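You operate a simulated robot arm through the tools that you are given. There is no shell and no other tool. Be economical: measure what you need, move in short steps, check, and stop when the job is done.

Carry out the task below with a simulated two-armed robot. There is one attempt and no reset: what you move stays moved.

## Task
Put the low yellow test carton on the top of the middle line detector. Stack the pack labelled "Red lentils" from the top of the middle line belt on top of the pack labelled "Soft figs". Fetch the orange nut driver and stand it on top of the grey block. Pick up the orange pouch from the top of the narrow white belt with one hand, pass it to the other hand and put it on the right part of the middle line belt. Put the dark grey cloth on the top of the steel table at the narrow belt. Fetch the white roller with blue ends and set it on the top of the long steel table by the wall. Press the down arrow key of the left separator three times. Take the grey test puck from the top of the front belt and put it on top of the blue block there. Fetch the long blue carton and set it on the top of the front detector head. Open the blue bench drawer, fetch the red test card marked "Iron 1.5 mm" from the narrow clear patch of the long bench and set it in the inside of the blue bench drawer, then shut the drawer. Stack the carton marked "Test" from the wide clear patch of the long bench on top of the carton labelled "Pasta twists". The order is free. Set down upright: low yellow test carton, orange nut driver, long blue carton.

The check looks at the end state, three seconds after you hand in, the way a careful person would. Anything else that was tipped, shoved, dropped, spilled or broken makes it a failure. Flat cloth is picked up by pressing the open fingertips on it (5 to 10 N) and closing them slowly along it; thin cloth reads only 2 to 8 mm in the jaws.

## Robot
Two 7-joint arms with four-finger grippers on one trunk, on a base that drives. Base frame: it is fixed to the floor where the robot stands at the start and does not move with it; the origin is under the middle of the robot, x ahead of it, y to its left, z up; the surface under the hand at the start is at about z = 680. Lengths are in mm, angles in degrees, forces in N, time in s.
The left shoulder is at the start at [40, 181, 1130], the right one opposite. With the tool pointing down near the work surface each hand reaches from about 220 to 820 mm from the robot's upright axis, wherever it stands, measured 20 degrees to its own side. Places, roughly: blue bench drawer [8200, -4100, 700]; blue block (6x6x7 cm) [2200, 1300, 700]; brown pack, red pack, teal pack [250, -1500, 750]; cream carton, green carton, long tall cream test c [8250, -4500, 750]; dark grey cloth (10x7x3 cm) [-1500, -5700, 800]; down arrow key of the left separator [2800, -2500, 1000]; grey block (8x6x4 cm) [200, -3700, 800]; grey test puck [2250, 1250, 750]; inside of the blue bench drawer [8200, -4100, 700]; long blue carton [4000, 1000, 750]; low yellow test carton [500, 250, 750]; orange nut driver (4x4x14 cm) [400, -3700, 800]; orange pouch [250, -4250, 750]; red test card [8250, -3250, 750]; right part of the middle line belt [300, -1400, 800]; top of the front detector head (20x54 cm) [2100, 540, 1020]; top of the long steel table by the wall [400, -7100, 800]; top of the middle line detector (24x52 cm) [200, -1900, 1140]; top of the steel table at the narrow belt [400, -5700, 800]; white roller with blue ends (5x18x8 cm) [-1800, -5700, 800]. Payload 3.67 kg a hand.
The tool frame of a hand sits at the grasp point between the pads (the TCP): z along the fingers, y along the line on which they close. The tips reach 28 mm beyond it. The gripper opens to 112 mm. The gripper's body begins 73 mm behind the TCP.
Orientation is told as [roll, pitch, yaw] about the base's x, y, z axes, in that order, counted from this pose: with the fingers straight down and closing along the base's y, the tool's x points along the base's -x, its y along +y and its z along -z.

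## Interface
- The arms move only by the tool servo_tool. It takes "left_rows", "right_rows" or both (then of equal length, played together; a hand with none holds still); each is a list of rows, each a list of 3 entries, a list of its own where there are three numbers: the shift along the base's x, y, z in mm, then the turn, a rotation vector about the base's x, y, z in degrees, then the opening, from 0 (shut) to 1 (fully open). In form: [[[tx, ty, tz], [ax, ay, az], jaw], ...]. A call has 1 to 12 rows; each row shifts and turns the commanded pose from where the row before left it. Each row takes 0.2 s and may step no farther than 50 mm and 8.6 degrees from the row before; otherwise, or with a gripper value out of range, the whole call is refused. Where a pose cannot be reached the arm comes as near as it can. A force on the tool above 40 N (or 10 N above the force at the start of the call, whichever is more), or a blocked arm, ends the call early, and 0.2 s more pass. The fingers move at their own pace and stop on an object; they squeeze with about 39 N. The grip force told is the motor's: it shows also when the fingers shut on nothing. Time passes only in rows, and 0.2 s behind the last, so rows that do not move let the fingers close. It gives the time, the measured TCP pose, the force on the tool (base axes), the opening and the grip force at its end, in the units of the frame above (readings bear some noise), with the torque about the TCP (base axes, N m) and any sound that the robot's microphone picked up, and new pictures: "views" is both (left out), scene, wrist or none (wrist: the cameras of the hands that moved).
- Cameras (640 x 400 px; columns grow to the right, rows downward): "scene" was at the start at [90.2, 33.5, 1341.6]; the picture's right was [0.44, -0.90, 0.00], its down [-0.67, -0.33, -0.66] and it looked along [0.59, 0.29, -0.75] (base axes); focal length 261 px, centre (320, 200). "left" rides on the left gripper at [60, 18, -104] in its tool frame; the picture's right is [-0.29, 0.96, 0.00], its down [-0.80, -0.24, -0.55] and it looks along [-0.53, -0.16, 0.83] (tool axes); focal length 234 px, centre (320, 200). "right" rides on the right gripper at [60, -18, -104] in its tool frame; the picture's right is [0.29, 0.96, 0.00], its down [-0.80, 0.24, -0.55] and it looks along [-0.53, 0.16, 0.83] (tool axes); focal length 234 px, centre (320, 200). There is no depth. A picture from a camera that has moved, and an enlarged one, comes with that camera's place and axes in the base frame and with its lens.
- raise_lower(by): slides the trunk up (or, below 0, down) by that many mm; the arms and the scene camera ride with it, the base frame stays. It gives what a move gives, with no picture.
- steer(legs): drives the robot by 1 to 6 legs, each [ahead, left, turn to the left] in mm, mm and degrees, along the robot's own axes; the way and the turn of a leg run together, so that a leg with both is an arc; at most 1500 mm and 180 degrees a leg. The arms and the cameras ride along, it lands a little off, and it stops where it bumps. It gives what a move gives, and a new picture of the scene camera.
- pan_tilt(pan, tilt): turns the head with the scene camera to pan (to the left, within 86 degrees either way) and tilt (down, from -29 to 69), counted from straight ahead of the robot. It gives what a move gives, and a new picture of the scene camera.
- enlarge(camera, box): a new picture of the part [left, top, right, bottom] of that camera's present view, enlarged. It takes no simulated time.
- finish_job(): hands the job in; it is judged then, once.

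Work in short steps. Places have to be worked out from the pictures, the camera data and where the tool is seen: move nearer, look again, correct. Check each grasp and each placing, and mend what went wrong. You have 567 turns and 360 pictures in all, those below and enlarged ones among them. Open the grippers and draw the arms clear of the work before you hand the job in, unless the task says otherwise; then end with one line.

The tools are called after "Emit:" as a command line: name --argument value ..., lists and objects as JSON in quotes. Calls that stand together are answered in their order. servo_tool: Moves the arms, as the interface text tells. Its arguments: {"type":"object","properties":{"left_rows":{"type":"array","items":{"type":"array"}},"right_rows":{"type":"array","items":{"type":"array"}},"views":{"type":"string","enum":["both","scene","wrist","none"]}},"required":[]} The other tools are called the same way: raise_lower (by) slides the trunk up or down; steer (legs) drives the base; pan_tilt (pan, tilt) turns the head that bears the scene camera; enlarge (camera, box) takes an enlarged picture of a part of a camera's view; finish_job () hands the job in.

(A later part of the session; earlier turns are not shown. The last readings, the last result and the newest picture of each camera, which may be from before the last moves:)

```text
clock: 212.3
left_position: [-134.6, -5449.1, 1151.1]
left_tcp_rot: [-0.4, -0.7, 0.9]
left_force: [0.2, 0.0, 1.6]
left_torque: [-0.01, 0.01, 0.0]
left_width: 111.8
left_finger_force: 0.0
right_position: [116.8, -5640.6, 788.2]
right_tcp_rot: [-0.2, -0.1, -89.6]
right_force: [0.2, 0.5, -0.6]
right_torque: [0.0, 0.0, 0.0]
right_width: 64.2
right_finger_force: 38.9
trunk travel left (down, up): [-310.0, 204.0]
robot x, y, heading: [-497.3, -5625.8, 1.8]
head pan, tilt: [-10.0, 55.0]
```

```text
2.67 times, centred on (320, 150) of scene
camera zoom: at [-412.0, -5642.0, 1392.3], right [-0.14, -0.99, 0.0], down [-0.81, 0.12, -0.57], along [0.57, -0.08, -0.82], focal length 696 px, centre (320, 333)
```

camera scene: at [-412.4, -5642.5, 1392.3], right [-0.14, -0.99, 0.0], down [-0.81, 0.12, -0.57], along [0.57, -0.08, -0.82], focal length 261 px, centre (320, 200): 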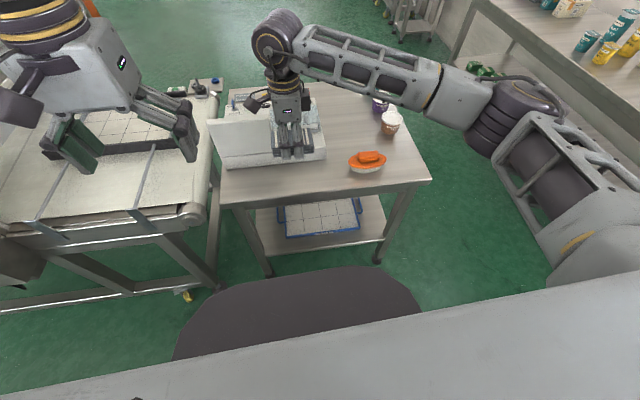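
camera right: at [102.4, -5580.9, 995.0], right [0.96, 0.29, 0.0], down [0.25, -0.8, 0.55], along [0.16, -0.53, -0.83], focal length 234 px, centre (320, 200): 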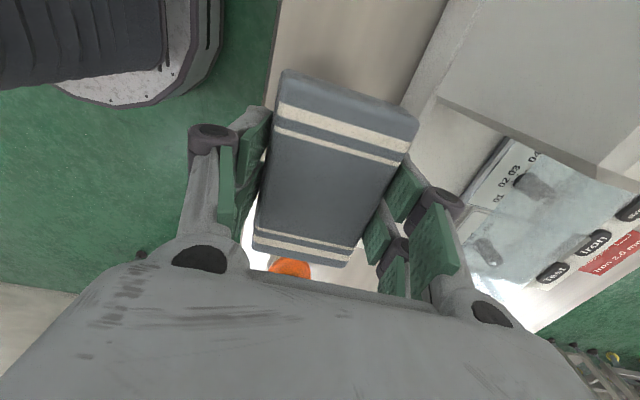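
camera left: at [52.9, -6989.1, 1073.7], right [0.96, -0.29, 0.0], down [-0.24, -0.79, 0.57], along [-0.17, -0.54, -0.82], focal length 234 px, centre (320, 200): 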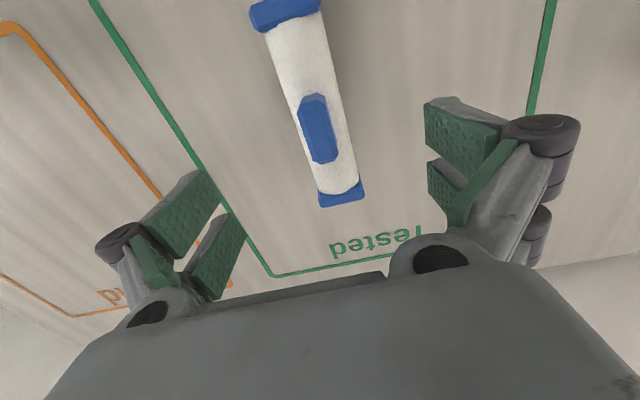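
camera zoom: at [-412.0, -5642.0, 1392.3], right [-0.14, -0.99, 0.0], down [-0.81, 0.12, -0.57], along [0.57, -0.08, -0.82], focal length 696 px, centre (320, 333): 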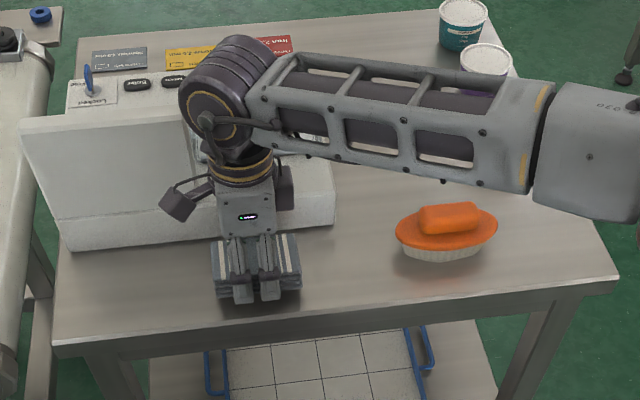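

Still no contact; close. I continue downward in small steps.

Emit:
servo_tool --right_rows '[[[0, 0, -4], [0, 0, 0], 0.2], [[0, 0, -4], [0, 0, 0], 0.2], [[0, 0, -3], [0, 0, 0], 0.2], [[0, 0, -3], [0, 0, 0], 0.2], [[0, 0, 0], [0, 0, 0], 0.2]]' --views "none"

```text
clock: 213.5
left_position: [-133.6, -5450.3, 1151.5]
left_tcp_rot: [-0.4, -0.8, 0.9]
left_force: [0.3, -0.3, -0.3]
left_torque: [0.03, -0.01, 0.02]
left_width: 111.9
left_finger_force: 0.1
right_position: [116.6, -5641.3, 774.9]
right_tcp_rot: [-0.2, 0.0, -89.8]
right_force: [-0.3, 0.3, -1.0]
right_torque: [0.01, 0.01, 0.02]
right_width: 64.2
right_finger_force: 39.8
trunk travel left (down, up): [-310.0, 204.0]
robot x, y, heading: [-506.8, -5629.8, 1.7]
head pan, tilt: [-10.0, 55.0]
```

No contact at 775. I check the wrist picture before going on.

Emit:
servo_tool --right_rows '[[[0, 0, -3], [0, 0, 0], 0.2], [[0, 0, -3], [0, 0, 0], 0.2], [[0, 0, 0], [0, 0, 0], 0.2]]' --views "wrist"

```text
clock: 214.3
left_position: [-137.7, -5449.7, 1152.0]
left_tcp_rot: [-0.5, -0.8, 1.0]
left_force: [-0.6, 0.3, 0.8]
left_torque: [-0.01, -0.01, -0.03]
left_width: 111.9
left_finger_force: 0.0
right_position: [116.0, -5640.0, 775.5]
right_tcp_rot: [0.1, 0.0, -89.8]
right_force: [0.2, -5.8, 38.6]
right_torque: [-0.52, 1.47, 0.26]
right_width: 64.2
right_finger_force: 39.2
trunk travel left (down, up): [-310.0, 204.0]
robot x, y, heading: [-499.5, -5631.6, 1.4]
head pan, tilt: [-10.0, 55.0]
camera right: at [97.8, -5581.0, 878.5], right [0.96, 0.29, 0.0], down [0.24, -0.8, 0.55], along [0.16, -0.53, -0.83], focal length 234 px, centre (320, 200)
```

right: 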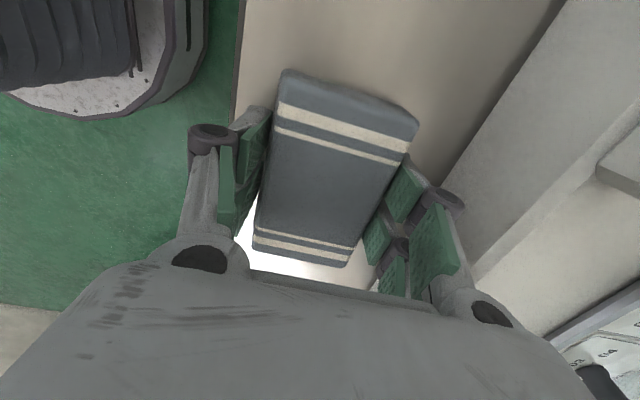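

Contact (38 N) at z≈775. I ease up 3 mm, open to about 80 mm, and rise.

Emit:
servo_tool --right_rows '[[[0, 0, 4], [0, 0, 0], 0.2], [[0, 0, 1], [0, 0, 0], 0.5], [[0, 0, 0], [0, 0, 0], 0.65], [[0, 0, 0], [0, 0, 0], 0.72], [[0, 0, 0], [0, 0, 0], 0.72], [[0, 0, 35], [0, 0, 0], 0.72], [[0, 0, 45], [0, 0, 0], 0.72], [[-5, 0, 45], [0, 0, 0], 0.72], [[-10, 0, 45], [0, 0, 0], 0.72], [[0, 0, 0], [0, 0, 0], 0.72]]' --views "both"

```text
clock: 216.5
left_position: [-133.5, -5448.0, 1151.0]
left_tcp_rot: [-0.5, -0.6, 1.0]
left_force: [0.1, 0.5, -0.2]
left_torque: [-0.03, 0.03, 0.01]
left_width: 111.9
left_finger_force: 0.1
right_position: [102.0, -5640.5, 945.4]
right_tcp_rot: [-0.3, 0.0, -89.6]
right_force: [-0.1, -0.7, -0.3]
right_torque: [-0.01, 0.0, 0.02]
right_width: 80.7
right_finger_force: 0.1
trunk travel left (down, up): [-310.0, 204.0]
robot x, y, heading: [-503.8, -5630.3, 1.5]
head pan, tilt: [-10.0, 55.0]
camera scene: at [-411.3, -5642.0, 1392.2], right [-0.14, -0.99, 0.0], down [-0.81, 0.12, -0.57], along [0.57, -0.08, -0.82], focal length 261 px, centre (320, 200)
camera right: at [83.6, -5581.3, 1048.5], right [0.96, 0.29, 0.0], down [0.25, -0.8, 0.55], along [0.16, -0.53, -0.83], focal length 234 px, centre (320, 200)
```

scene: 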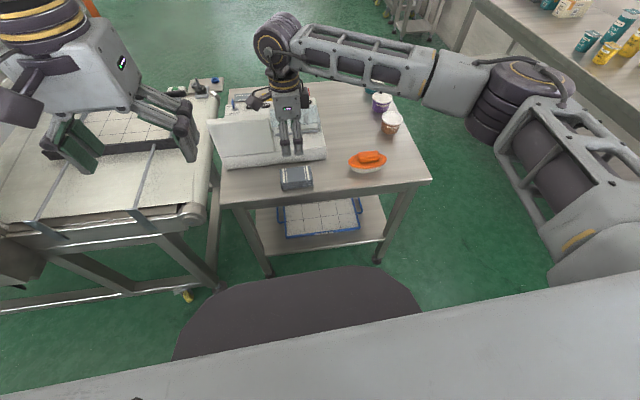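
right: 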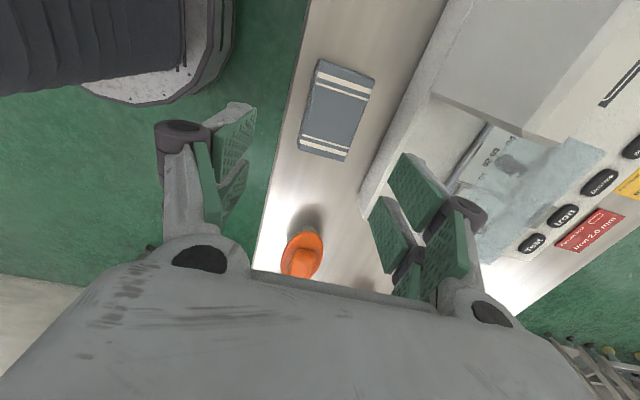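

Cloth lies on the table. I retract the right hand, turning it back, then drive up to the pouch at the narrow belt.

Emit:
servo_tool --right_rows '[[[-20, -10, 25], [0, 0, 8.2], 0.8], [[-20, -12, 25], [0, 0, 8.2], 0.9], [[-20, -12, 25], [0, 0, 8.2], 1], [[-20, -12, 20], [0, 0, 8.2], 1], [[-20, -12, 20], [0, 0, 8.2], 1], [[-20, -12, 20], [0, 0, 8.2], 1], [[-20, -12, 20], [0, 0, 8.2], 1], [[-20, -12, 15], [0, 0, 8.2], 1], [[-20, -12, 15], [0, 0, 8.2], 1], [[-20, -12, 10], [0, 0, 8.2], 1], [[-12, -12, 5], [0, 0, 8.2], 1]]' --views "none"

Emit:
steer --legs '[[-90, 0, -1.5], [0, 1370, 0], [230, 0, 0]]'

Emit:
pan_tilt --pan 5 --tilt 52

```text
clock: 218.9
left_position: [-134.9, -5450.1, 1150.5]
left_tcp_rot: [-0.5, -0.8, 1.0]
left_force: [0.1, 1.1, -0.2]
left_torque: [-0.02, -0.02, 0.02]
left_width: 111.9
left_finger_force: 0.1
right_position: [-109.8, -5771.2, 1144.1]
right_tcp_rot: [-0.2, 0.0, 0.8]
right_force: [-0.7, -1.1, -0.5]
right_torque: [-0.01, 0.03, 0.0]
right_width: 112.3
right_finger_force: 0.2
trunk travel left (down, up): [-310.0, 204.0]
robot x, y, heading: [-502.2, -5631.8, 2.4]
head pan, tilt: [-10.0, 55.0]
```

```text
clock: 228.0
left_position: [9.3, -4103.1, 1150.1]
left_tcp_rot: [-0.5, -0.8, -1.0]
left_force: [0.4, 0.3, 0.2]
left_torque: [-0.01, -0.01, 0.01]
left_width: 111.9
left_finger_force: 0.1
right_position: [23.1, -4425.0, 1145.4]
right_tcp_rot: [-0.2, -0.1, -1.4]
right_force: [1.4, -0.6, 0.5]
right_torque: [0.01, 0.0, -0.01]
right_width: 112.1
right_finger_force: 0.0
trunk travel left (down, up): [-310.0, 204.0]
robot x, y, heading: [-366.3, -4271.5, -0.4]
head pan, tilt: [-10.0, 55.0]
camera scene: at [-274.2, -4286.4, 1392.3], right [-0.18, -0.98, 0.0], down [-0.81, 0.15, -0.57], along [0.56, -0.1, -0.82], focal length 261 px, centre (320, 200)
```

scene: 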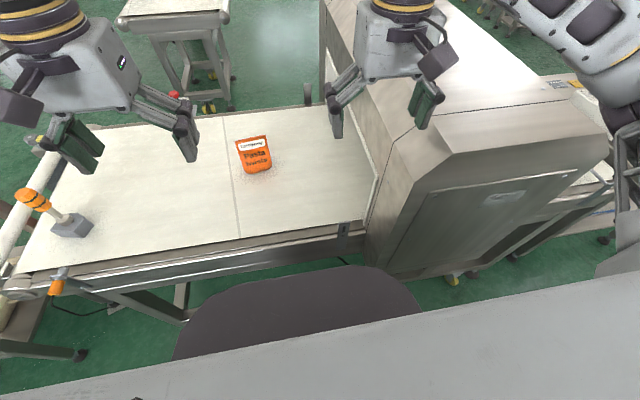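

```text
clock: 228.8
left_position: [9.0, -4102.2, 1151.9]
left_tcp_rot: [-0.3, -0.8, -0.9]
left_force: [-0.2, 0.0, 0.3]
left_torque: [-0.08, 0.0, 0.01]
left_width: 112.2
left_finger_force: 0.0
right_position: [24.0, -4425.1, 1144.8]
right_tcp_rot: [-0.3, 0.0, -1.4]
right_force: [-0.6, -0.1, -0.1]
right_torque: [0.01, -0.02, 0.0]
right_width: 112.0
right_finger_force: 0.1
trunk travel left (down, up): [-310.0, 204.0]
robot x, y, heading: [-366.4, -4270.9, 0.0]
head pan, tilt: [5.0, 52.0]
camera scene: at [-270.3, -4267.4, 1396.1], right [0.08, -1.0, 0.0], down [-0.79, -0.06, -0.62], along [0.61, 0.05, -0.79], focal length 261 px, centre (320, 200)
```

scene: 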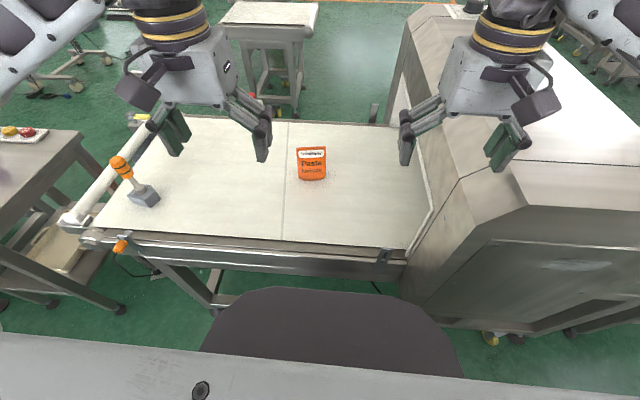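

I enlarge the pouch to see its stance.

Emit:
enlarge --camera "scene" --box '[270, 125, 350, 195]'

```text
5.71 times, centred on (310, 160) of scene
camera zoom: at [-270.3, -4267.4, 1396.1], right [0.08, -1.0, 0.0], down [-0.79, -0.06, -0.62], along [0.61, 0.05, -0.79], focal length 1492 px, centre (377, 429)
```

zoom: 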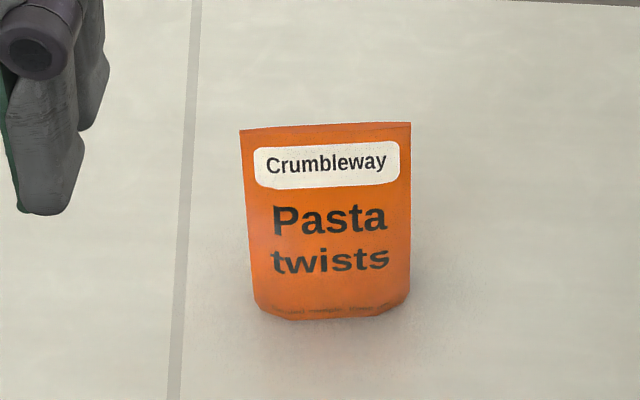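

Pouch stands upright, wide face to −x, about 89 wide, top ≈873, near [330, −4195]. I bring the left hand over it, turned to close along x.

Emit:
servo_tool --left_rows '[[[27.3, -6.6, -14], [0, 0, -8.1], 1], [[27.3, -6.6, -14], [0, 0, -8.1], 1], [[27.3, -6.6, -14], [0, 0, -8.1], 1], [[27.3, -6.6, -14], [0, 0, -8.1], 1], [[27.3, -6.6, -14], [0, 0, -8.1], 1], [[27.3, -6.6, -14], [0, 0, -8.1], 1], [[27.3, -6.6, -14], [0, 0, -8.1], 1], [[27.3, -6.6, -14], [0, 0, -8.1], 1], [[27.3, -6.6, -14], [0, 0, -8.1], 1], [[27.3, -6.6, -14], [0, 0, -8.1], 1], [[27.3, -6.6, -14], [0, 0, -8.1], 1], [[0, 0, 0], [0, 0, 0], 1]]' --views "wrist"

```text
clock: 231.4
left_position: [310.7, -4174.9, 999.7]
left_tcp_rot: [-0.4, -0.8, -90.1]
left_force: [0.0, 0.2, -0.7]
left_torque: [-0.03, 0.0, -0.02]
left_width: 111.9
left_finger_force: 0.1
right_position: [23.6, -4423.1, 1145.9]
right_tcp_rot: [-0.2, 0.0, -1.4]
right_force: [-1.0, -0.6, -0.4]
right_torque: [-0.01, -0.03, 0.0]
right_width: 112.1
right_finger_force: 0.0
trunk travel left (down, up): [-310.0, 204.0]
robot x, y, heading: [-363.7, -4271.3, -0.1]
head pan, tilt: [5.0, 52.0]
camera left: at [330.1, -4113.5, 1101.2], right [0.96, -0.29, 0.0], down [-0.24, -0.79, 0.57], along [-0.17, -0.54, -0.82], focal length 234 px, centre (320, 200)
```

left: 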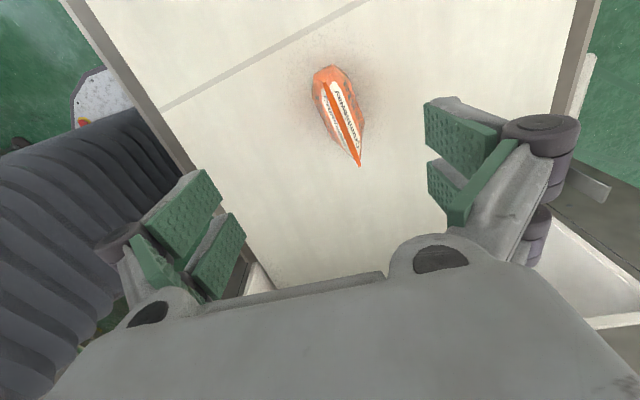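

I enlarge to see the top seam.

Emit:
enlarge --camera "left" --box '[280, 40, 400, 190]'

```text
2.67 times, centred on (340, 115) of left
camera zoom: at [330.1, -4113.5, 1101.2], right [0.96, -0.29, 0.0], down [-0.24, -0.79, 0.57], along [-0.17, -0.54, -0.82], focal length 624 px, centre (267, 427)
```

zoom: 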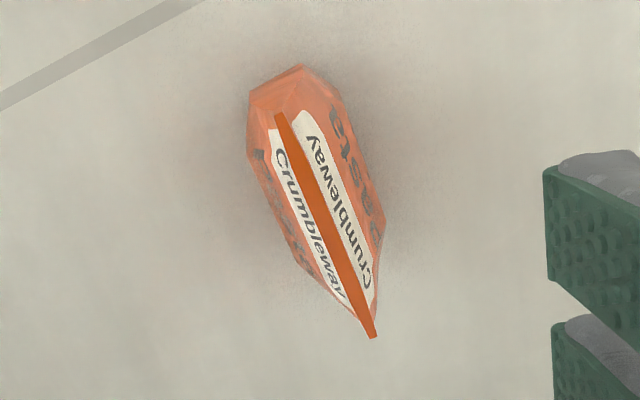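

Seam runs from [324, −4145] to [337, −4233], top ≈873. I grip its left third: TCP [328, −4169, 845], yaw −81.6.

Emit:
servo_tool --left_rows '[[[8.5, 3, -35], [0, 0, 4.3], 0.9], [[8.5, 3, -35], [0, 0, 4.2], 0.9], [[0, 0, -40], [0, 0, 0], 0.9], [[0, 0, -35], [0, 0, 0], 0.9], [[0, 0, -10], [0, 0, 0], 0.9], [[0, 0, 0], [0, 0, 0], 0.9]]' --views "wrist"

```text
clock: 232.8
left_position: [328.5, -4168.7, 842.1]
left_tcp_rot: [-0.3, -0.9, -81.5]
left_force: [0.3, -0.1, 0.8]
left_torque: [-0.04, 0.04, -0.01]
left_width: 100.8
left_finger_force: 0.1
right_position: [24.1, -4425.7, 1145.1]
right_tcp_rot: [-0.1, 0.0, -1.4]
right_force: [-0.4, 0.3, 0.6]
right_torque: [0.0, 0.01, 0.02]
right_width: 112.0
right_finger_force: 0.0
trunk travel left (down, up): [-310.0, 204.0]
robot x, y, heading: [-368.3, -4274.6, -0.4]
head pan, tilt: [5.0, 52.0]
camera left: at [337.8, -4105.4, 945.0], right [0.99, -0.14, 0.0], down [-0.12, -0.82, 0.57], along [-0.08, -0.56, -0.82], focal length 234 px, centre (320, 200)
```

left: 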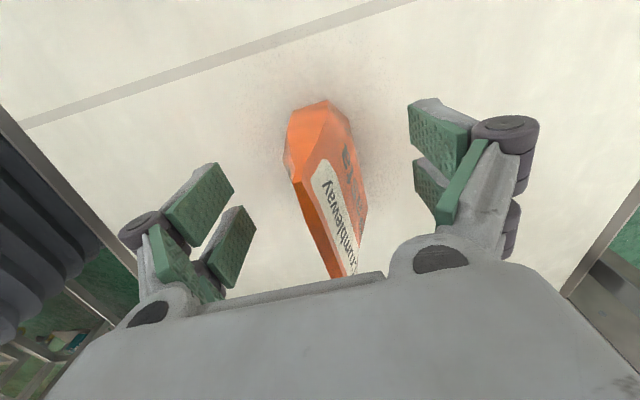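

Seam is between the fingers. I close and lift.

Emit:
servo_tool --left_rows '[[[0, 0, 2], [0, 0, 0], 0.5], [[0, 0, 0], [0, 0, 0], 0.2], [[0, 0, 0], [0, 0, 0], 0], [[0, 0, 0], [0, 0, 0], 0], [[0, 0, 0], [0, 0, 0], 0], [[0, 0, 30], [0, 0, 0], 0], [[0, 0, 40], [0, 0, 0], 0], [[0, 0, 45], [0, 0, 0], 0], [[-20, 0, 40], [0, 0, 0], 0], [[-40, 0, 20], [0, 0, 0], 0], [[-40, 0, 0], [0, 0, 0], 0], [[-40, 0, 0], [0, 0, 0], 0]]' --views "both"

```text
clock: 235.4
left_position: [186.2, -4170.7, 1019.8]
left_tcp_rot: [-0.5, -0.9, -81.5]
left_force: [0.1, 0.0, -1.6]
left_torque: [-0.01, -0.03, -0.01]
left_width: 38.2
left_finger_force: 39.3
right_position: [23.8, -4424.1, 1145.3]
right_tcp_rot: [-0.2, 0.0, -1.4]
right_force: [0.3, -0.5, 0.4]
right_torque: [-0.04, -0.01, 0.02]
right_width: 112.1
right_finger_force: 0.1
trunk travel left (down, up): [-310.0, 204.0]
robot x, y, heading: [-364.7, -4271.7, -0.3]
head pan, tilt: [5.0, 52.0]
camera scene: at [-271.4, -4266.7, 1396.2], right [0.08, -1.0, 0.0], down [-0.79, -0.07, -0.62], along [0.61, 0.05, -0.79], focal length 261 px, centre (320, 200)
camera left: at [196.2, -4105.5, 1123.0], right [0.99, -0.14, 0.0], down [-0.12, -0.82, 0.57], along [-0.08, -0.56, -0.82], focal length 234 px, centre (320, 200)
```

scene: 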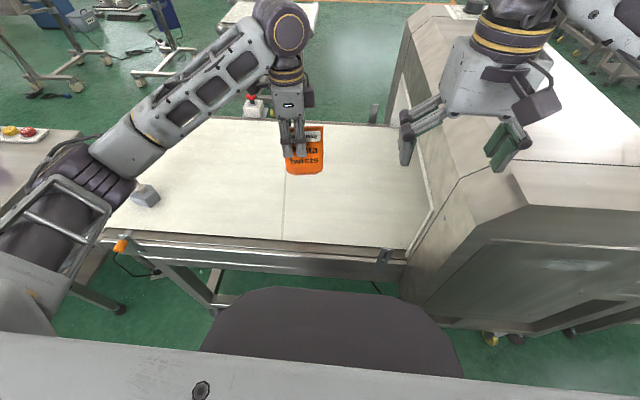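
left: 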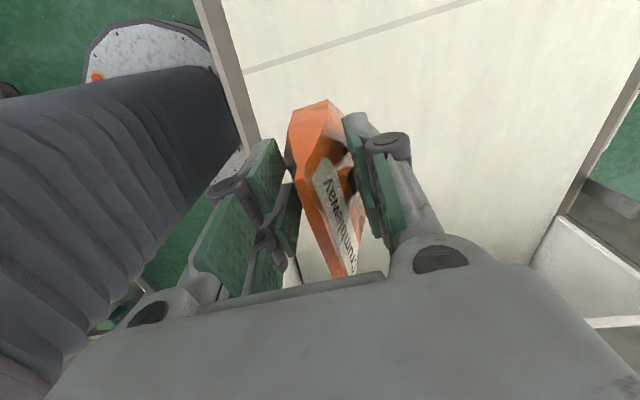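

Pouch held at 38 mm. The arm now hides the nut driver; I zoom in to make sure it still stands.

Emit:
enlarge --camera "scene" --box '[80, 120, 220, 230]'

```text
3.64 times, centred on (150, 175) of scene
camera zoom: at [-271.4, -4266.7, 1396.2], right [0.08, -1.0, 0.0], down [-0.79, -0.07, -0.62], along [0.61, 0.05, -0.79], focal length 950 px, centre (938, 291)
```

zoom: 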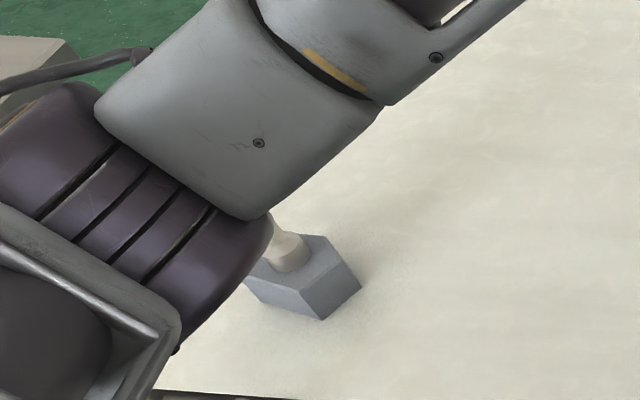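

The driver still stands on the block. I raise the trunk straight up to keep the elbow clear, then back the robot out before the handover.

Emit:
raise_lower --by 120

Emit:
steer --legs '[[-230, 0, 0]]'

```text
clock: 236.9
left_position: [188.3, -4171.0, 1139.6]
left_tcp_rot: [-0.6, -0.8, -81.6]
left_force: [-1.9, 0.5, -3.4]
left_torque: [0.04, 0.01, 0.0]
left_width: 38.4
left_finger_force: 39.5
right_position: [24.0, -4423.9, 1265.2]
right_tcp_rot: [-0.2, 0.1, -1.5]
right_force: [0.4, 0.2, -0.3]
right_torque: [-0.01, 0.02, 0.03]
right_width: 112.0
right_finger_force: 0.1
trunk travel left (down, up): [-430.0, 84.0]
robot x, y, heading: [-366.1, -4270.6, -0.3]
head pan, tilt: [5.0, 52.0]
```

```text
clock: 238.7
left_position: [-39.9, -4169.1, 1139.4]
left_tcp_rot: [-0.5, -0.9, -81.5]
left_force: [-0.9, -0.1, -1.9]
left_torque: [0.06, 0.02, 0.01]
left_width: 38.3
left_finger_force: 39.0
right_position: [-203.0, -4422.7, 1264.3]
right_tcp_rot: [-0.2, 0.1, -1.5]
right_force: [0.1, -0.6, 0.0]
right_torque: [0.0, 0.03, -0.01]
right_width: 111.6
right_finger_force: 0.1
trunk travel left (down, up): [-430.0, 84.0]
robot x, y, heading: [-593.8, -4272.7, -0.1]
head pan, tilt: [5.0, 52.0]
camera scene: at [-497.3, -4266.4, 1516.5], right [0.08, -1.0, 0.0], down [-0.79, -0.06, -0.61], along [0.61, 0.05, -0.79], focal length 261 px, centre (320, 200)
```

scene: 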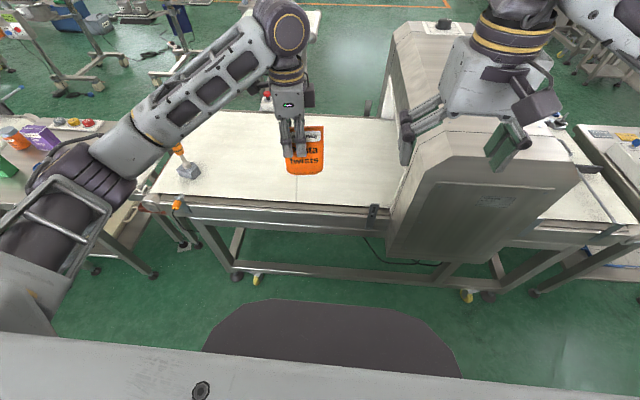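

I prepare the handover: square the left hand to yaw −90 and bring the right hand to its pre-position, turning it to yaw −90.

Emit:
servo_tool --left_rows '[[[0, 0, 0], [0, 0, -4.3], 0], [[0, 0, 0], [0, 0, -4.2], 0], [[0, 0, 0], [0, 0, 0], 0], [[0, 0, 0], [0, 0, 0], 0], [[0, 0, 0], [0, 0, 0], 0], [[0, 0, 0], [0, 0, 0], 0], [[0, 0, 0], [0, 0, 0], 0], [[0, 0, 0], [0, 0, 0], 0], [[0, 0, 0], [0, 0, 0], 0], [[0, 0, 0], [0, 0, 0], 0], [[0, 0, 0], [0, 0, 0], 0]]' --right_rows '[[[14.8, 8.5, -3], [0, 0, -8.05], 1], [[14.8, 8.5, -3], [0, 0, -8.05], 1], [[14.8, 8.5, -3], [0, 0, -8.05], 1], [[14.8, 8.5, -3], [0, 0, -8.05], 1], [[14.8, 8.5, -3], [0, 0, -8.05], 1], [[14.8, 8.5, -3], [0, 0, -8.05], 1], [[14.8, 8.5, -3], [0, 0, -8.05], 1], [[14.8, 8.5, -3], [0, 0, -8.05], 1], [[14.8, 8.5, -3], [0, 0, -8.05], 1], [[14.8, 8.5, -3], [0, 0, -8.05], 1], [[14.8, 8.5, -3], [0, 0, -8.05], 1]]' --views "none"

Emit:
servo_tool --right_rows '[[[0, 0, 0], [7.5, 0, 0], 1], [[0, 0, 0], [7.5, 0, 0], 1], [[0, 0, 0], [7.5, 0, 0], 1], [[0, 0, 0], [7.5, 0, 0], 1], [[0, 0, 0], [7.5, 0, 0], 1], [[0, 0, 0], [7.5, 0, 0], 1], [[0, 0, 0], [0, 0, 0], 1]]' --views "both"

```text
clock: 241.1
left_position: [-39.2, -4169.4, 1139.5]
left_tcp_rot: [-0.6, -0.7, -90.0]
left_force: [0.1, -0.1, -1.7]
left_torque: [0.01, 0.01, 0.01]
left_width: 38.1
left_finger_force: 39.1
right_position: [-41.2, -4328.5, 1232.7]
right_tcp_rot: [-0.2, -0.1, -90.0]
right_force: [0.0, -0.6, 0.2]
right_torque: [-0.02, 0.02, -0.03]
right_width: 112.0
right_finger_force: 0.1
trunk travel left (down, up): [-430.0, 84.0]
robot x, y, heading: [-594.2, -4270.9, -0.2]
head pan, tilt: [5.0, 52.0]
```

```text
clock: 242.7
left_position: [-40.2, -4168.6, 1139.8]
left_tcp_rot: [-0.6, -0.8, -89.9]
left_force: [0.1, 0.6, -1.6]
left_torque: [0.03, 0.01, 0.01]
left_width: 38.3
left_finger_force: 39.3
right_position: [-41.3, -4330.4, 1233.2]
right_tcp_rot: [-0.2, 45.1, -90.0]
right_force: [-0.5, 0.7, 0.5]
right_torque: [-0.04, 0.01, -0.01]
right_width: 112.1
right_finger_force: 0.0
trunk travel left (down, up): [-430.0, 84.0]
robot x, y, heading: [-592.6, -4273.6, -0.3]
head pan, tilt: [5.0, 52.0]
camera scene: at [-498.2, -4265.9, 1516.6], right [0.08, -1.0, 0.0], down [-0.79, -0.07, -0.62], along [0.61, 0.05, -0.79], focal length 261 px, centre (320, 200)
camera right: at [-59.3, -4361.3, 1347.8], right [0.96, 0.21, 0.2], down [0.24, -0.95, -0.17], along [0.16, 0.22, -0.96], focal length 234 px, centre (320, 200)
```

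scene: 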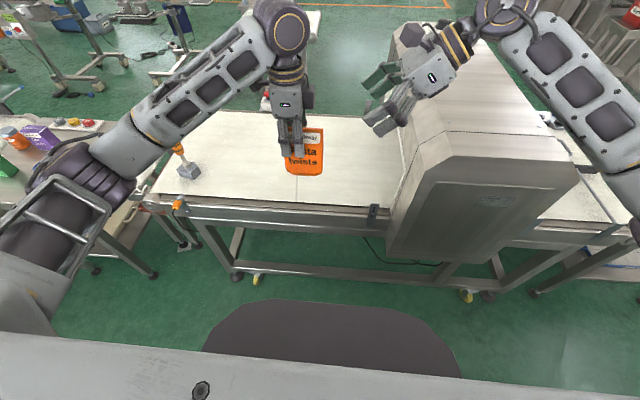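
right: 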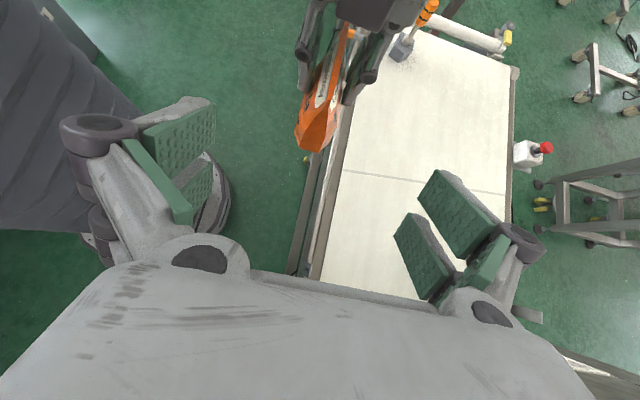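

Right hand is aligned. I approach along its tool axis in steps.

Emit:
servo_tool --right_rows '[[[0, 25, -25], [0, 0, 0], 0.9], [[0, 25, -25], [0, 0, 0], 0.9], [[0, 25, -25], [0, 0, 0], 0.9], [[0, 20, -20], [0, 0, 0], 0.9], [[0, 0, 0], [0, 0, 0], 0.9]]' --views "both"

```text
clock: 243.9
left_position: [-40.1, -4168.7, 1140.2]
left_tcp_rot: [-0.4, -0.8, -89.9]
left_force: [-0.2, 0.2, -2.6]
left_torque: [0.06, -0.01, -0.03]
left_width: 38.3
left_finger_force: 39.1
right_position: [-41.1, -4235.4, 1137.7]
right_tcp_rot: [-0.2, 45.1, -90.0]
right_force: [-0.5, 0.8, -0.6]
right_torque: [-0.02, 0.01, 0.01]
right_width: 100.7
right_finger_force: 0.1
trunk travel left (down, up): [-430.0, 84.0]
robot x, y, heading: [-594.0, -4270.1, -0.5]
head pan, tilt: [5.0, 52.0]
camera scene: at [-498.6, -4266.8, 1516.6], right [0.08, -1.0, 0.0], down [-0.79, -0.06, -0.62], along [0.61, 0.05, -0.79], focal length 261 px, centre (320, 200)
camera right: at [-58.8, -4266.4, 1253.0], right [0.96, 0.21, 0.2], down [0.24, -0.95, -0.17], along [0.16, 0.21, -0.96], focal length 234 px, centre (320, 200)
```

scene: 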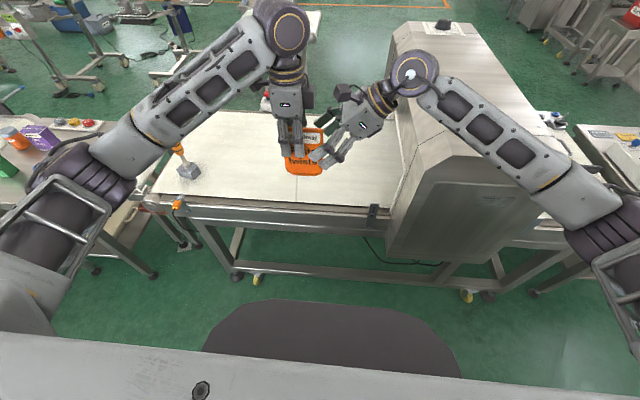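
right: 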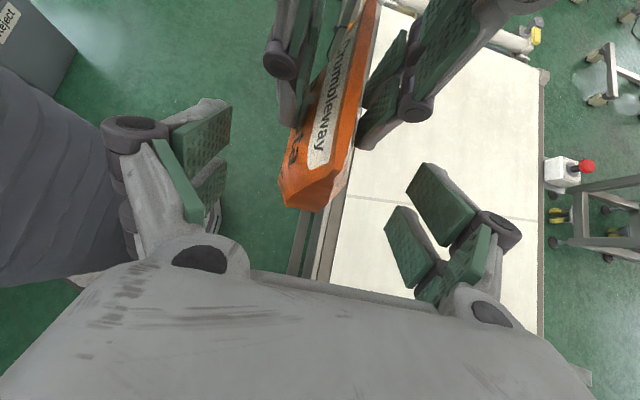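

Good geometry. I advance 15 mm more each way and close the right fingers.

Emit:
servo_tool --right_rows '[[[0, 15, -15], [0, 0, 0], 0.8], [[0, 0, 0], [0, 0, 0], 0.5], [[0, 0, 0], [0, 0, 0], 0.2], [[0, 0, 0], [0, 0, 0], 0], [[0, 0, 0], [0, 0, 0], 0], [[0, 0, 0], [0, 0, 0], 0]]' --views "both"

```text
clock: 245.3
left_position: [-40.6, -4169.5, 1140.5]
left_tcp_rot: [-0.4, -0.8, -90.0]
left_force: [-3.6, 0.7, -0.7]
left_torque: [0.05, 0.14, 0.12]
left_width: 38.0
left_finger_force: 38.9
right_position: [-40.5, -4220.7, 1123.1]
right_tcp_rot: [-0.2, 45.0, -90.0]
right_force: [3.8, 0.2, -2.4]
right_torque: [-0.08, -0.09, -0.26]
right_width: 62.6
right_finger_force: 38.4
trunk travel left (down, up): [-430.0, 84.0]
robot x, y, heading: [-597.1, -4270.2, -0.5]
head pan, tilt: [5.0, 52.0]
camera scene: at [-498.2, -4266.2, 1516.6], right [0.08, -1.0, 0.0], down [-0.79, -0.06, -0.62], along [0.61, 0.05, -0.79], focal length 261 px, centre (320, 200)
camera right: at [-58.6, -4251.3, 1238.0], right [0.96, 0.21, 0.2], down [0.24, -0.96, -0.17], along [0.16, 0.21, -0.96], focal length 234 px, centre (320, 200)
```

scene: 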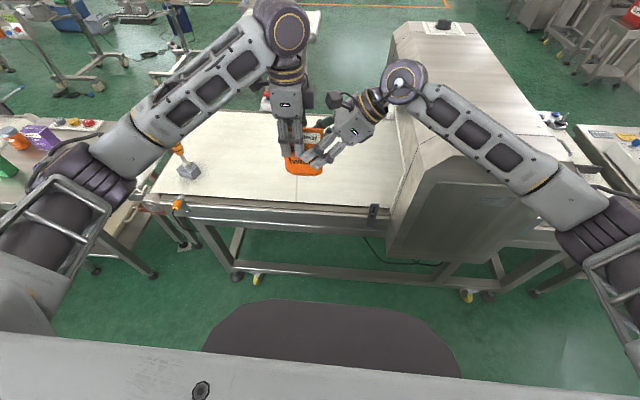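
right: 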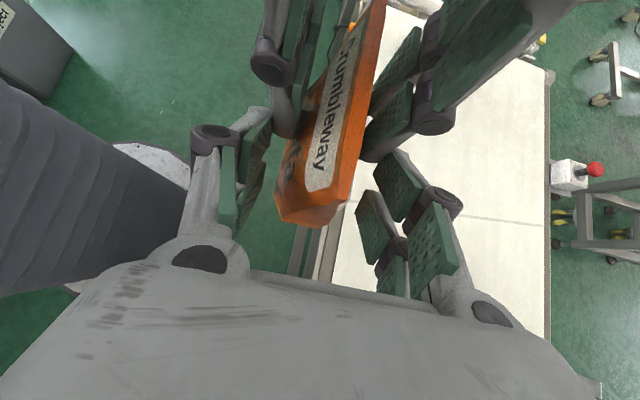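

The right fingers closed onto the left fingers (62 mm), not the pouch. I open, back off, and re-approach lower and farther right.

Emit:
servo_tool --right_rows '[[[0, 0, 0], [0, 0, 0], 0.7], [[0, 0, 0], [0, 0, 0], 0.9], [[0, -15, 15], [0, 0, 0], 0.9], [[0, -14, -33], [0, 0, 0], 0.9], [[0, 13, -13], [0, 0, 0], 0.9], [[0, 12, -12], [0, 0, 0], 0.9], [[0, 0, 0], [0, 0, 0], 0.9]]' --views "wrist"

Emit:
enlarge --camera "scene" --box '[240, 80, 400, 190]'

```text
clock: 246.9
left_position: [-41.1, -4169.5, 1139.9]
left_tcp_rot: [-0.6, -0.8, -90.1]
left_force: [-0.2, -0.6, -2.0]
left_torque: [0.03, 0.02, -0.03]
left_width: 38.0
left_finger_force: 39.3
right_position: [-41.0, -4225.3, 1077.9]
right_tcp_rot: [-0.2, 45.0, -90.0]
right_force: [0.6, -0.2, 0.0]
right_torque: [-0.02, 0.01, -0.01]
right_width: 100.8
right_finger_force: 0.0
trunk travel left (down, up): [-430.0, 84.0]
robot x, y, heading: [-589.4, -4273.9, -0.2]
head pan, tilt: [5.0, 52.0]
camera right: at [-59.1, -4255.7, 1194.4], right [0.96, 0.21, 0.2], down [0.24, -0.95, -0.17], along [0.16, 0.21, -0.96], focal length 234 px, centre (320, 200)
```

right: 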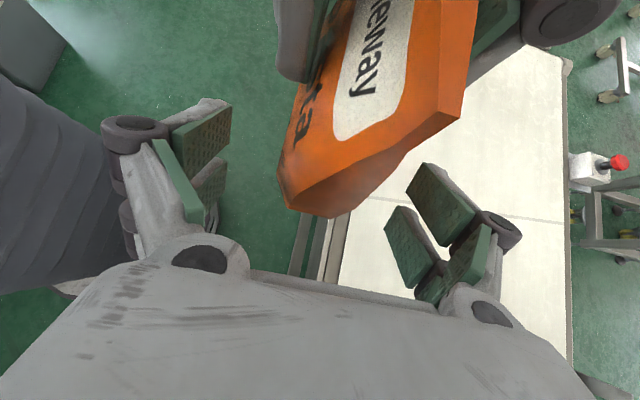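

```text
3.64 times, centred on (320, 135) of scene
camera zoom: at [-498.3, -4267.0, 1516.6], right [0.08, -1.0, 0.0], down [-0.79, -0.06, -0.62], along [0.61, 0.05, -0.79], focal length 950 px, centre (320, 436)
```

zoom: 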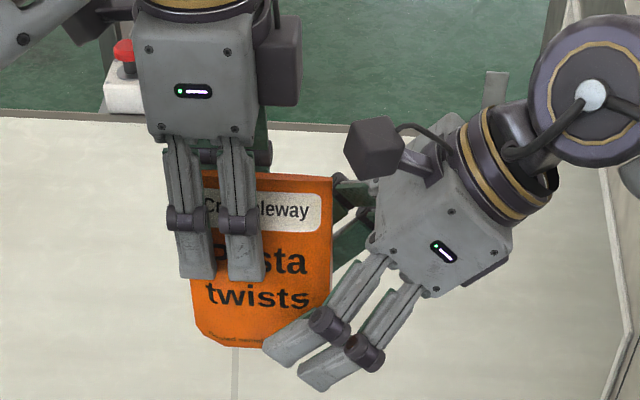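

Each finger side carries two tips about 55 mm across, so I sat too low. I raise to [y −4230, z 1098], below the left tips, and close.

Emit:
servo_tool --right_rows '[[[0, -5, 20], [0, 0, 0], 0.8], [[0, 0, 0], [0, 0, 0], 0.6], [[0, 0, 0], [0, 0, 0], 0.4], [[0, 0, 0], [0, 0, 0], 0.1], [[0, 0, 0], [0, 0, 0], 0.1], [[0, 0, 0], [0, 0, 0], 0.1]]' --views "wrist"

Emit:
enlarge --camera "scene" --box '[240, 80, 400, 190]'

```text
clock: 248.3
left_position: [-40.9, -4168.8, 1139.6]
left_tcp_rot: [-0.5, -0.8, -90.2]
left_force: [-3.3, 1.8, -1.4]
left_torque: [0.02, 0.15, -0.14]
left_width: 37.7
left_finger_force: 39.4
right_position: [-40.9, -4228.2, 1098.0]
right_tcp_rot: [-0.3, 45.0, -90.0]
right_force: [5.1, -1.6, -0.2]
right_torque: [0.02, 0.0, -0.07]
right_width: 47.6
right_finger_force: 38.8
trunk travel left (down, up): [-430.0, 84.0]
robot x, y, heading: [-591.8, -4270.6, -0.2]
head pan, tilt: [5.0, 52.0]
camera right: at [-59.0, -4260.4, 1214.6], right [0.96, 0.21, 0.2], down [0.24, -0.96, -0.17], along [0.16, 0.21, -0.96], focal length 234 px, centre (320, 200)
```

right: 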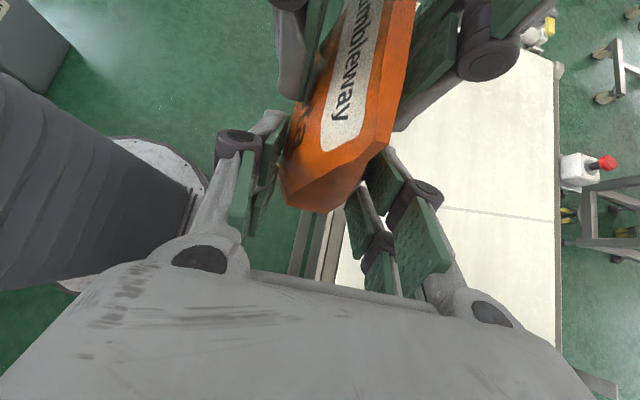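

```text
3.64 times, centred on (320, 135) of scene
camera zoom: at [-498.3, -4266.3, 1516.6], right [0.08, -1.0, 0.0], down [-0.79, -0.06, -0.62], along [0.61, 0.05, -0.79], focal length 950 px, centre (320, 436)
```

zoom: 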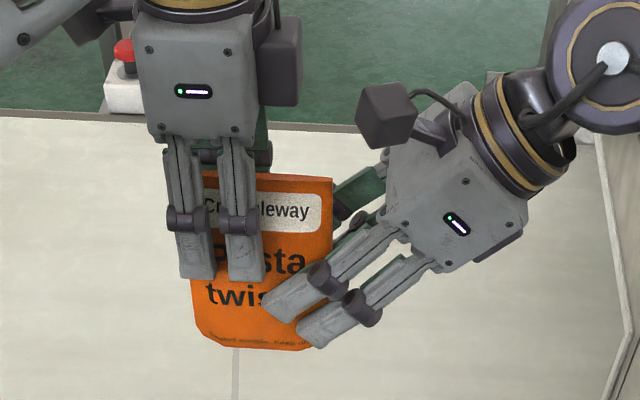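

Right grips the pouch at 47.6 mm, clear of the left fingers. I open the left hand and lift it away.

Emit:
servo_tool --left_rows '[[[0, 0, 0], [0, 0, 0], 0.4], [[0, 0, 0], [0, 0, 0], 0.8], [[0, 0, 0], [0, 0, 0], 0.9], [[0, 0, 0], [0, 0, 0], 0.9], [[0, 2, 30], [0, 0, 0], 0.9], [[0, 10, 45], [0, 0, 0], 0.9], [[0, 20, 40], [0, 0, 0], 0.9], [[0, 40, 10], [0, 0, 0], 0.9], [[0, 0, 0], [0, 0, 0], 0.9]]' --views "scene"

```text
clock: 250.3
left_position: [-40.3, -4097.2, 1266.2]
left_tcp_rot: [-0.6, -0.6, -90.1]
left_force: [-0.3, 0.3, -0.5]
left_torque: [0.0, 0.03, 0.03]
left_width: 100.6
left_finger_force: 0.1
right_position: [-40.9, -4229.2, 1099.2]
right_tcp_rot: [-0.3, 44.9, -90.0]
right_force: [0.5, 0.1, -0.5]
right_torque: [-0.07, -0.02, 0.0]
right_width: 47.5
right_finger_force: 39.5
trunk travel left (down, up): [-430.0, 84.0]
robot x, y, heading: [-595.4, -4273.1, -0.3]
head pan, tilt: [5.0, 52.0]
camera scene: at [-497.9, -4267.5, 1516.5], right [0.08, -1.0, 0.0], down [-0.79, -0.06, -0.62], along [0.61, 0.05, -0.79], focal length 261 px, centre (320, 200)
```

scene: 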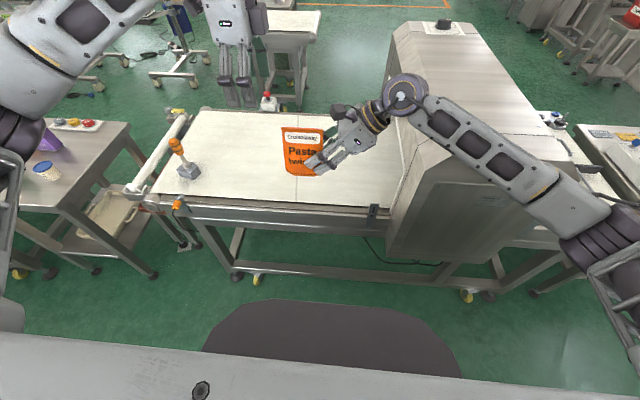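

The pouch is in the right hand. I back off to x≈−700 for clearance and slide left to the middle line.

Emit:
steer --legs '[[-105, 0, 0], [0, 1450, 0], [0, 1460, 0]]'

Emit:
pan_tilt --pan 0 --tilt 52

```text
clock: 261.9
left_position: [-129.3, -2005.2, 1265.8]
left_tcp_rot: [-0.5, -0.9, -90.3]
left_force: [0.6, 1.0, -0.4]
left_torque: [-0.08, 0.01, -0.01]
left_width: 100.8
left_finger_force: 0.0
right_position: [-127.7, -2144.5, 1095.8]
right_tcp_rot: [-0.3, 44.4, -91.0]
right_force: [0.2, 0.8, -1.9]
right_torque: [-0.06, -0.04, 0.03]
right_width: 48.8
right_finger_force: 35.2
trunk travel left (down, up): [-430.0, 84.0]
robot x, y, heading: [-684.4, -2178.9, -0.8]
head pan, tilt: [5.0, 52.0]
stopped in leg 3: the force on the tool passed its limit at 60 N (the readings are from after the stop); the commanded pose is now the measured one
camera scene: at [-588.0, -2172.4, 1516.5], right [0.08, -1.0, 0.0], down [-0.79, -0.06, -0.61], along [0.61, 0.05, -0.79], focal length 261 px, centre (320, 200)
```

scene: 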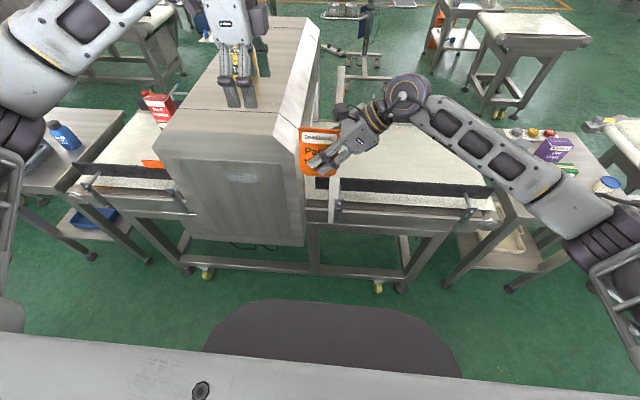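

```text
clock: 262.6
left_position: [-130.7, -2003.1, 1263.9]
left_tcp_rot: [-0.3, -0.9, -90.3]
left_force: [0.6, 0.7, -0.1]
left_torque: [-0.02, -0.05, 0.0]
left_width: 100.9
left_finger_force: 0.1
right_position: [-127.6, -2142.5, 1095.6]
right_tcp_rot: [-0.1, 44.3, -90.8]
right_force: [0.5, 0.7, -2.1]
right_torque: [-0.05, 0.0, -0.01]
right_width: 48.6
right_finger_force: 34.6
trunk travel left (down, up): [-430.0, 84.0]
robot x, y, heading: [-684.7, -2174.2, -0.5]
head pan, tilt: [0.0, 52.0]
camera scene: at [-589.0, -2177.4, 1516.6], right [-0.01, -1.0, 0.0], down [-0.79, 0.0, -0.62], along [0.62, -0.01, -0.79], focal length 261 px, centre (320, 200)
```

scene: 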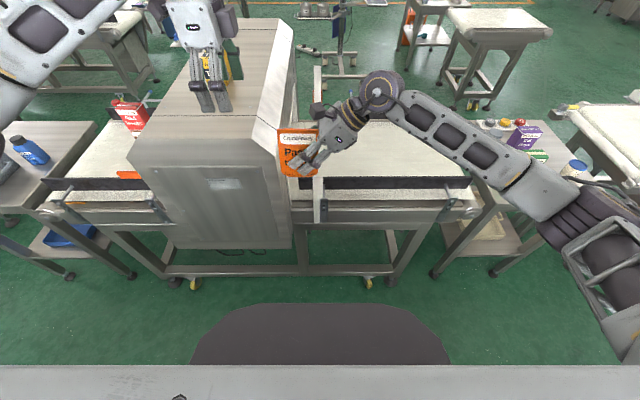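

The pouch bumped the detector's corner. I slide back right, back away further, and check the pouch.

Emit:
steer --legs '[[0, -60, 0], [-130, 0, 0]]'

Emit:
enlarge --camera "scene" --box '[180, 40, 380, 190]'

```text
clock: 264.5
left_position: [-259.9, -2066.4, 1264.9]
left_tcp_rot: [-0.4, -0.8, -90.3]
left_force: [-0.2, 0.9, 0.7]
left_torque: [0.02, 0.01, -0.01]
left_width: 100.8
left_finger_force: 0.1
right_position: [-258.8, -2203.4, 1095.3]
right_tcp_rot: [-0.3, 44.4, -91.0]
right_force: [-0.2, -0.4, -2.3]
right_torque: [0.01, 0.01, 0.0]
right_width: 48.2
right_finger_force: 38.8
trunk travel left (down, up): [-430.0, 84.0]
robot x, y, heading: [-814.4, -2239.2, -0.3]
head pan, tilt: [0.0, 52.0]
camera scene: at [-718.5, -2240.0, 1516.4], right [-0.01, -1.0, 0.0], down [-0.79, 0.01, -0.61], along [0.61, 0.0, -0.79], focal length 261 px, centre (320, 200)
```

scene: 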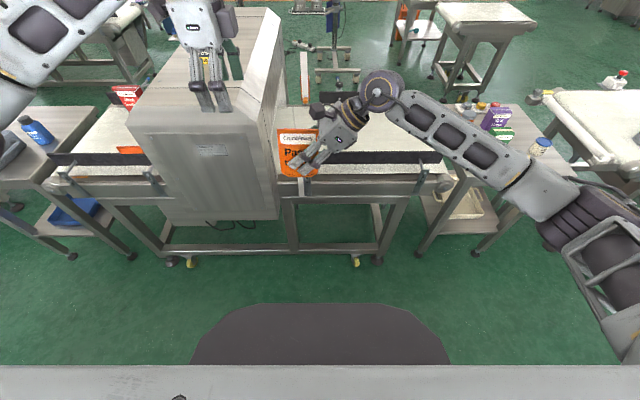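

```text
2.67 times, centred on (280, 115) of scene
camera zoom: at [-718.5, -2240.0, 1516.4], right [-0.01, -1.0, 0.0], down [-0.79, 0.01, -0.61], along [0.61, 0.0, -0.79], focal length 696 px, centre (427, 427)
```

zoom: 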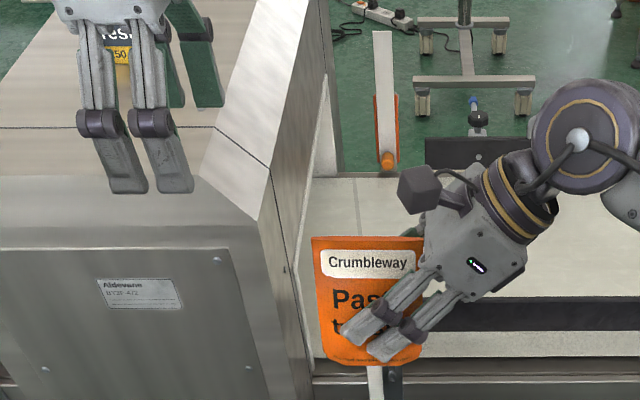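

Pouch is still held, a little deeper. I raise the right hand 120 mm so its bottom clears the detector height, then continue to the belt.

Emit:
servo_tool --right_rows '[[[0, 0, 40], [0, 0, 0], 0.1], [[0, 0, 40], [0, 0, 0], 0.1], [[0, 0, 40], [0, 0, 0], 0.1], [[0, 0, 0], [0, 0, 0], 0.1]]' --left_rows '[[[-10, 30, 20], [0, 0, 0], 0.9], [[-10, 30, 20], [0, 0, 0], 0.9], [[-10, 30, 20], [0, 0, 0], 0.9], [[0, 0, 0], [0, 0, 0], 0.9]]' --views "none"

Emit:
steer --legs '[[0, 890, 0]]'

```text
clock: 265.5
left_position: [-291.4, -1975.2, 1325.4]
left_tcp_rot: [-0.4, -0.8, -90.4]
left_force: [0.4, -1.1, -0.6]
left_torque: [0.0, 0.04, 0.02]
left_width: 100.7
left_finger_force: 0.0
right_position: [-257.9, -2205.6, 1216.7]
right_tcp_rot: [-0.4, 44.5, -90.9]
right_force: [-0.1, 1.1, -2.8]
right_torque: [0.0, 0.01, 0.0]
right_width: 48.1
right_finger_force: 39.1
trunk travel left (down, up): [-430.0, 84.0]
robot x, y, heading: [-812.6, -2236.1, -0.6]
head pan, tilt: [0.0, 52.0]
```

```text
clock: 270.3
left_position: [-281.5, -1085.7, 1325.8]
left_tcp_rot: [-0.4, -0.8, -90.8]
left_force: [-0.7, -0.2, -0.3]
left_torque: [0.05, 0.01, 0.06]
left_width: 100.7
left_finger_force: 0.1
right_position: [-249.1, -1315.2, 1216.2]
right_tcp_rot: [-0.2, 44.4, -91.1]
right_force: [-0.2, -1.1, -2.0]
right_torque: [-0.03, -0.01, 0.02]
right_width: 48.3
right_finger_force: 39.2
trunk travel left (down, up): [-430.0, 84.0]
robot x, y, heading: [-808.1, -1346.0, -0.7]
head pan, tilt: [0.0, 52.0]
camera scene: at [-710.7, -1348.6, 1516.6], right [-0.01, -1.0, 0.0], down [-0.79, 0.01, -0.62], along [0.62, -0.01, -0.79], focal length 261 px, centre (320, 200)
```

scene: 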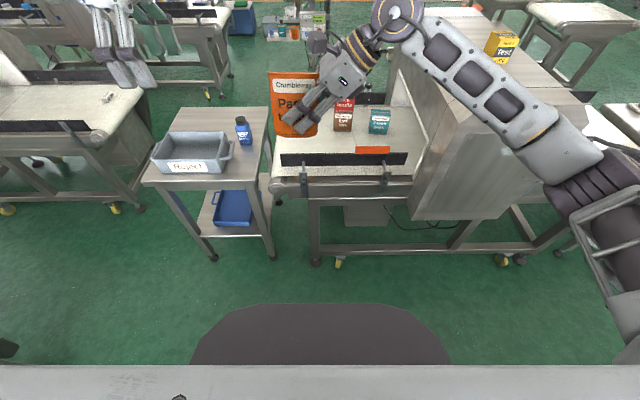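

I drive forward toward the belt.

Emit:
steer --legs '[[390, 0, 0.7]]'

```text
clock: 272.8
left_position: [102.0, -1083.7, 1326.2]
left_tcp_rot: [-0.4, -0.9, -90.1]
left_force: [-0.1, 0.3, 0.1]
left_torque: [0.02, 0.02, -0.04]
left_width: 100.7
left_finger_force: 0.1
right_position: [136.5, -1313.5, 1218.2]
right_tcp_rot: [-0.2, 44.4, -90.6]
right_force: [0.1, 0.1, -1.3]
right_torque: [-0.03, -0.03, -0.01]
right_width: 48.2
right_finger_force: 38.7
trunk travel left (down, up): [-430.0, 84.0]
robot x, y, heading: [-418.6, -1347.1, -0.3]
head pan, tilt: [0.0, 52.0]
camera scene: at [-325.2, -1350.4, 1516.7], right [0.0, -1.0, 0.0], down [-0.79, 0.0, -0.62], along [0.62, 0.0, -0.79], focal length 261 px, centre (320, 200)
```

scene: 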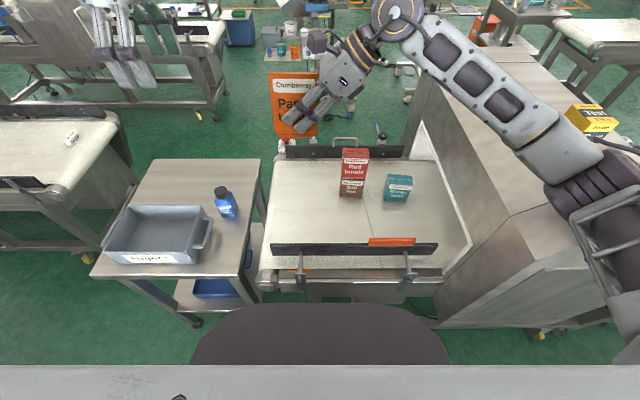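

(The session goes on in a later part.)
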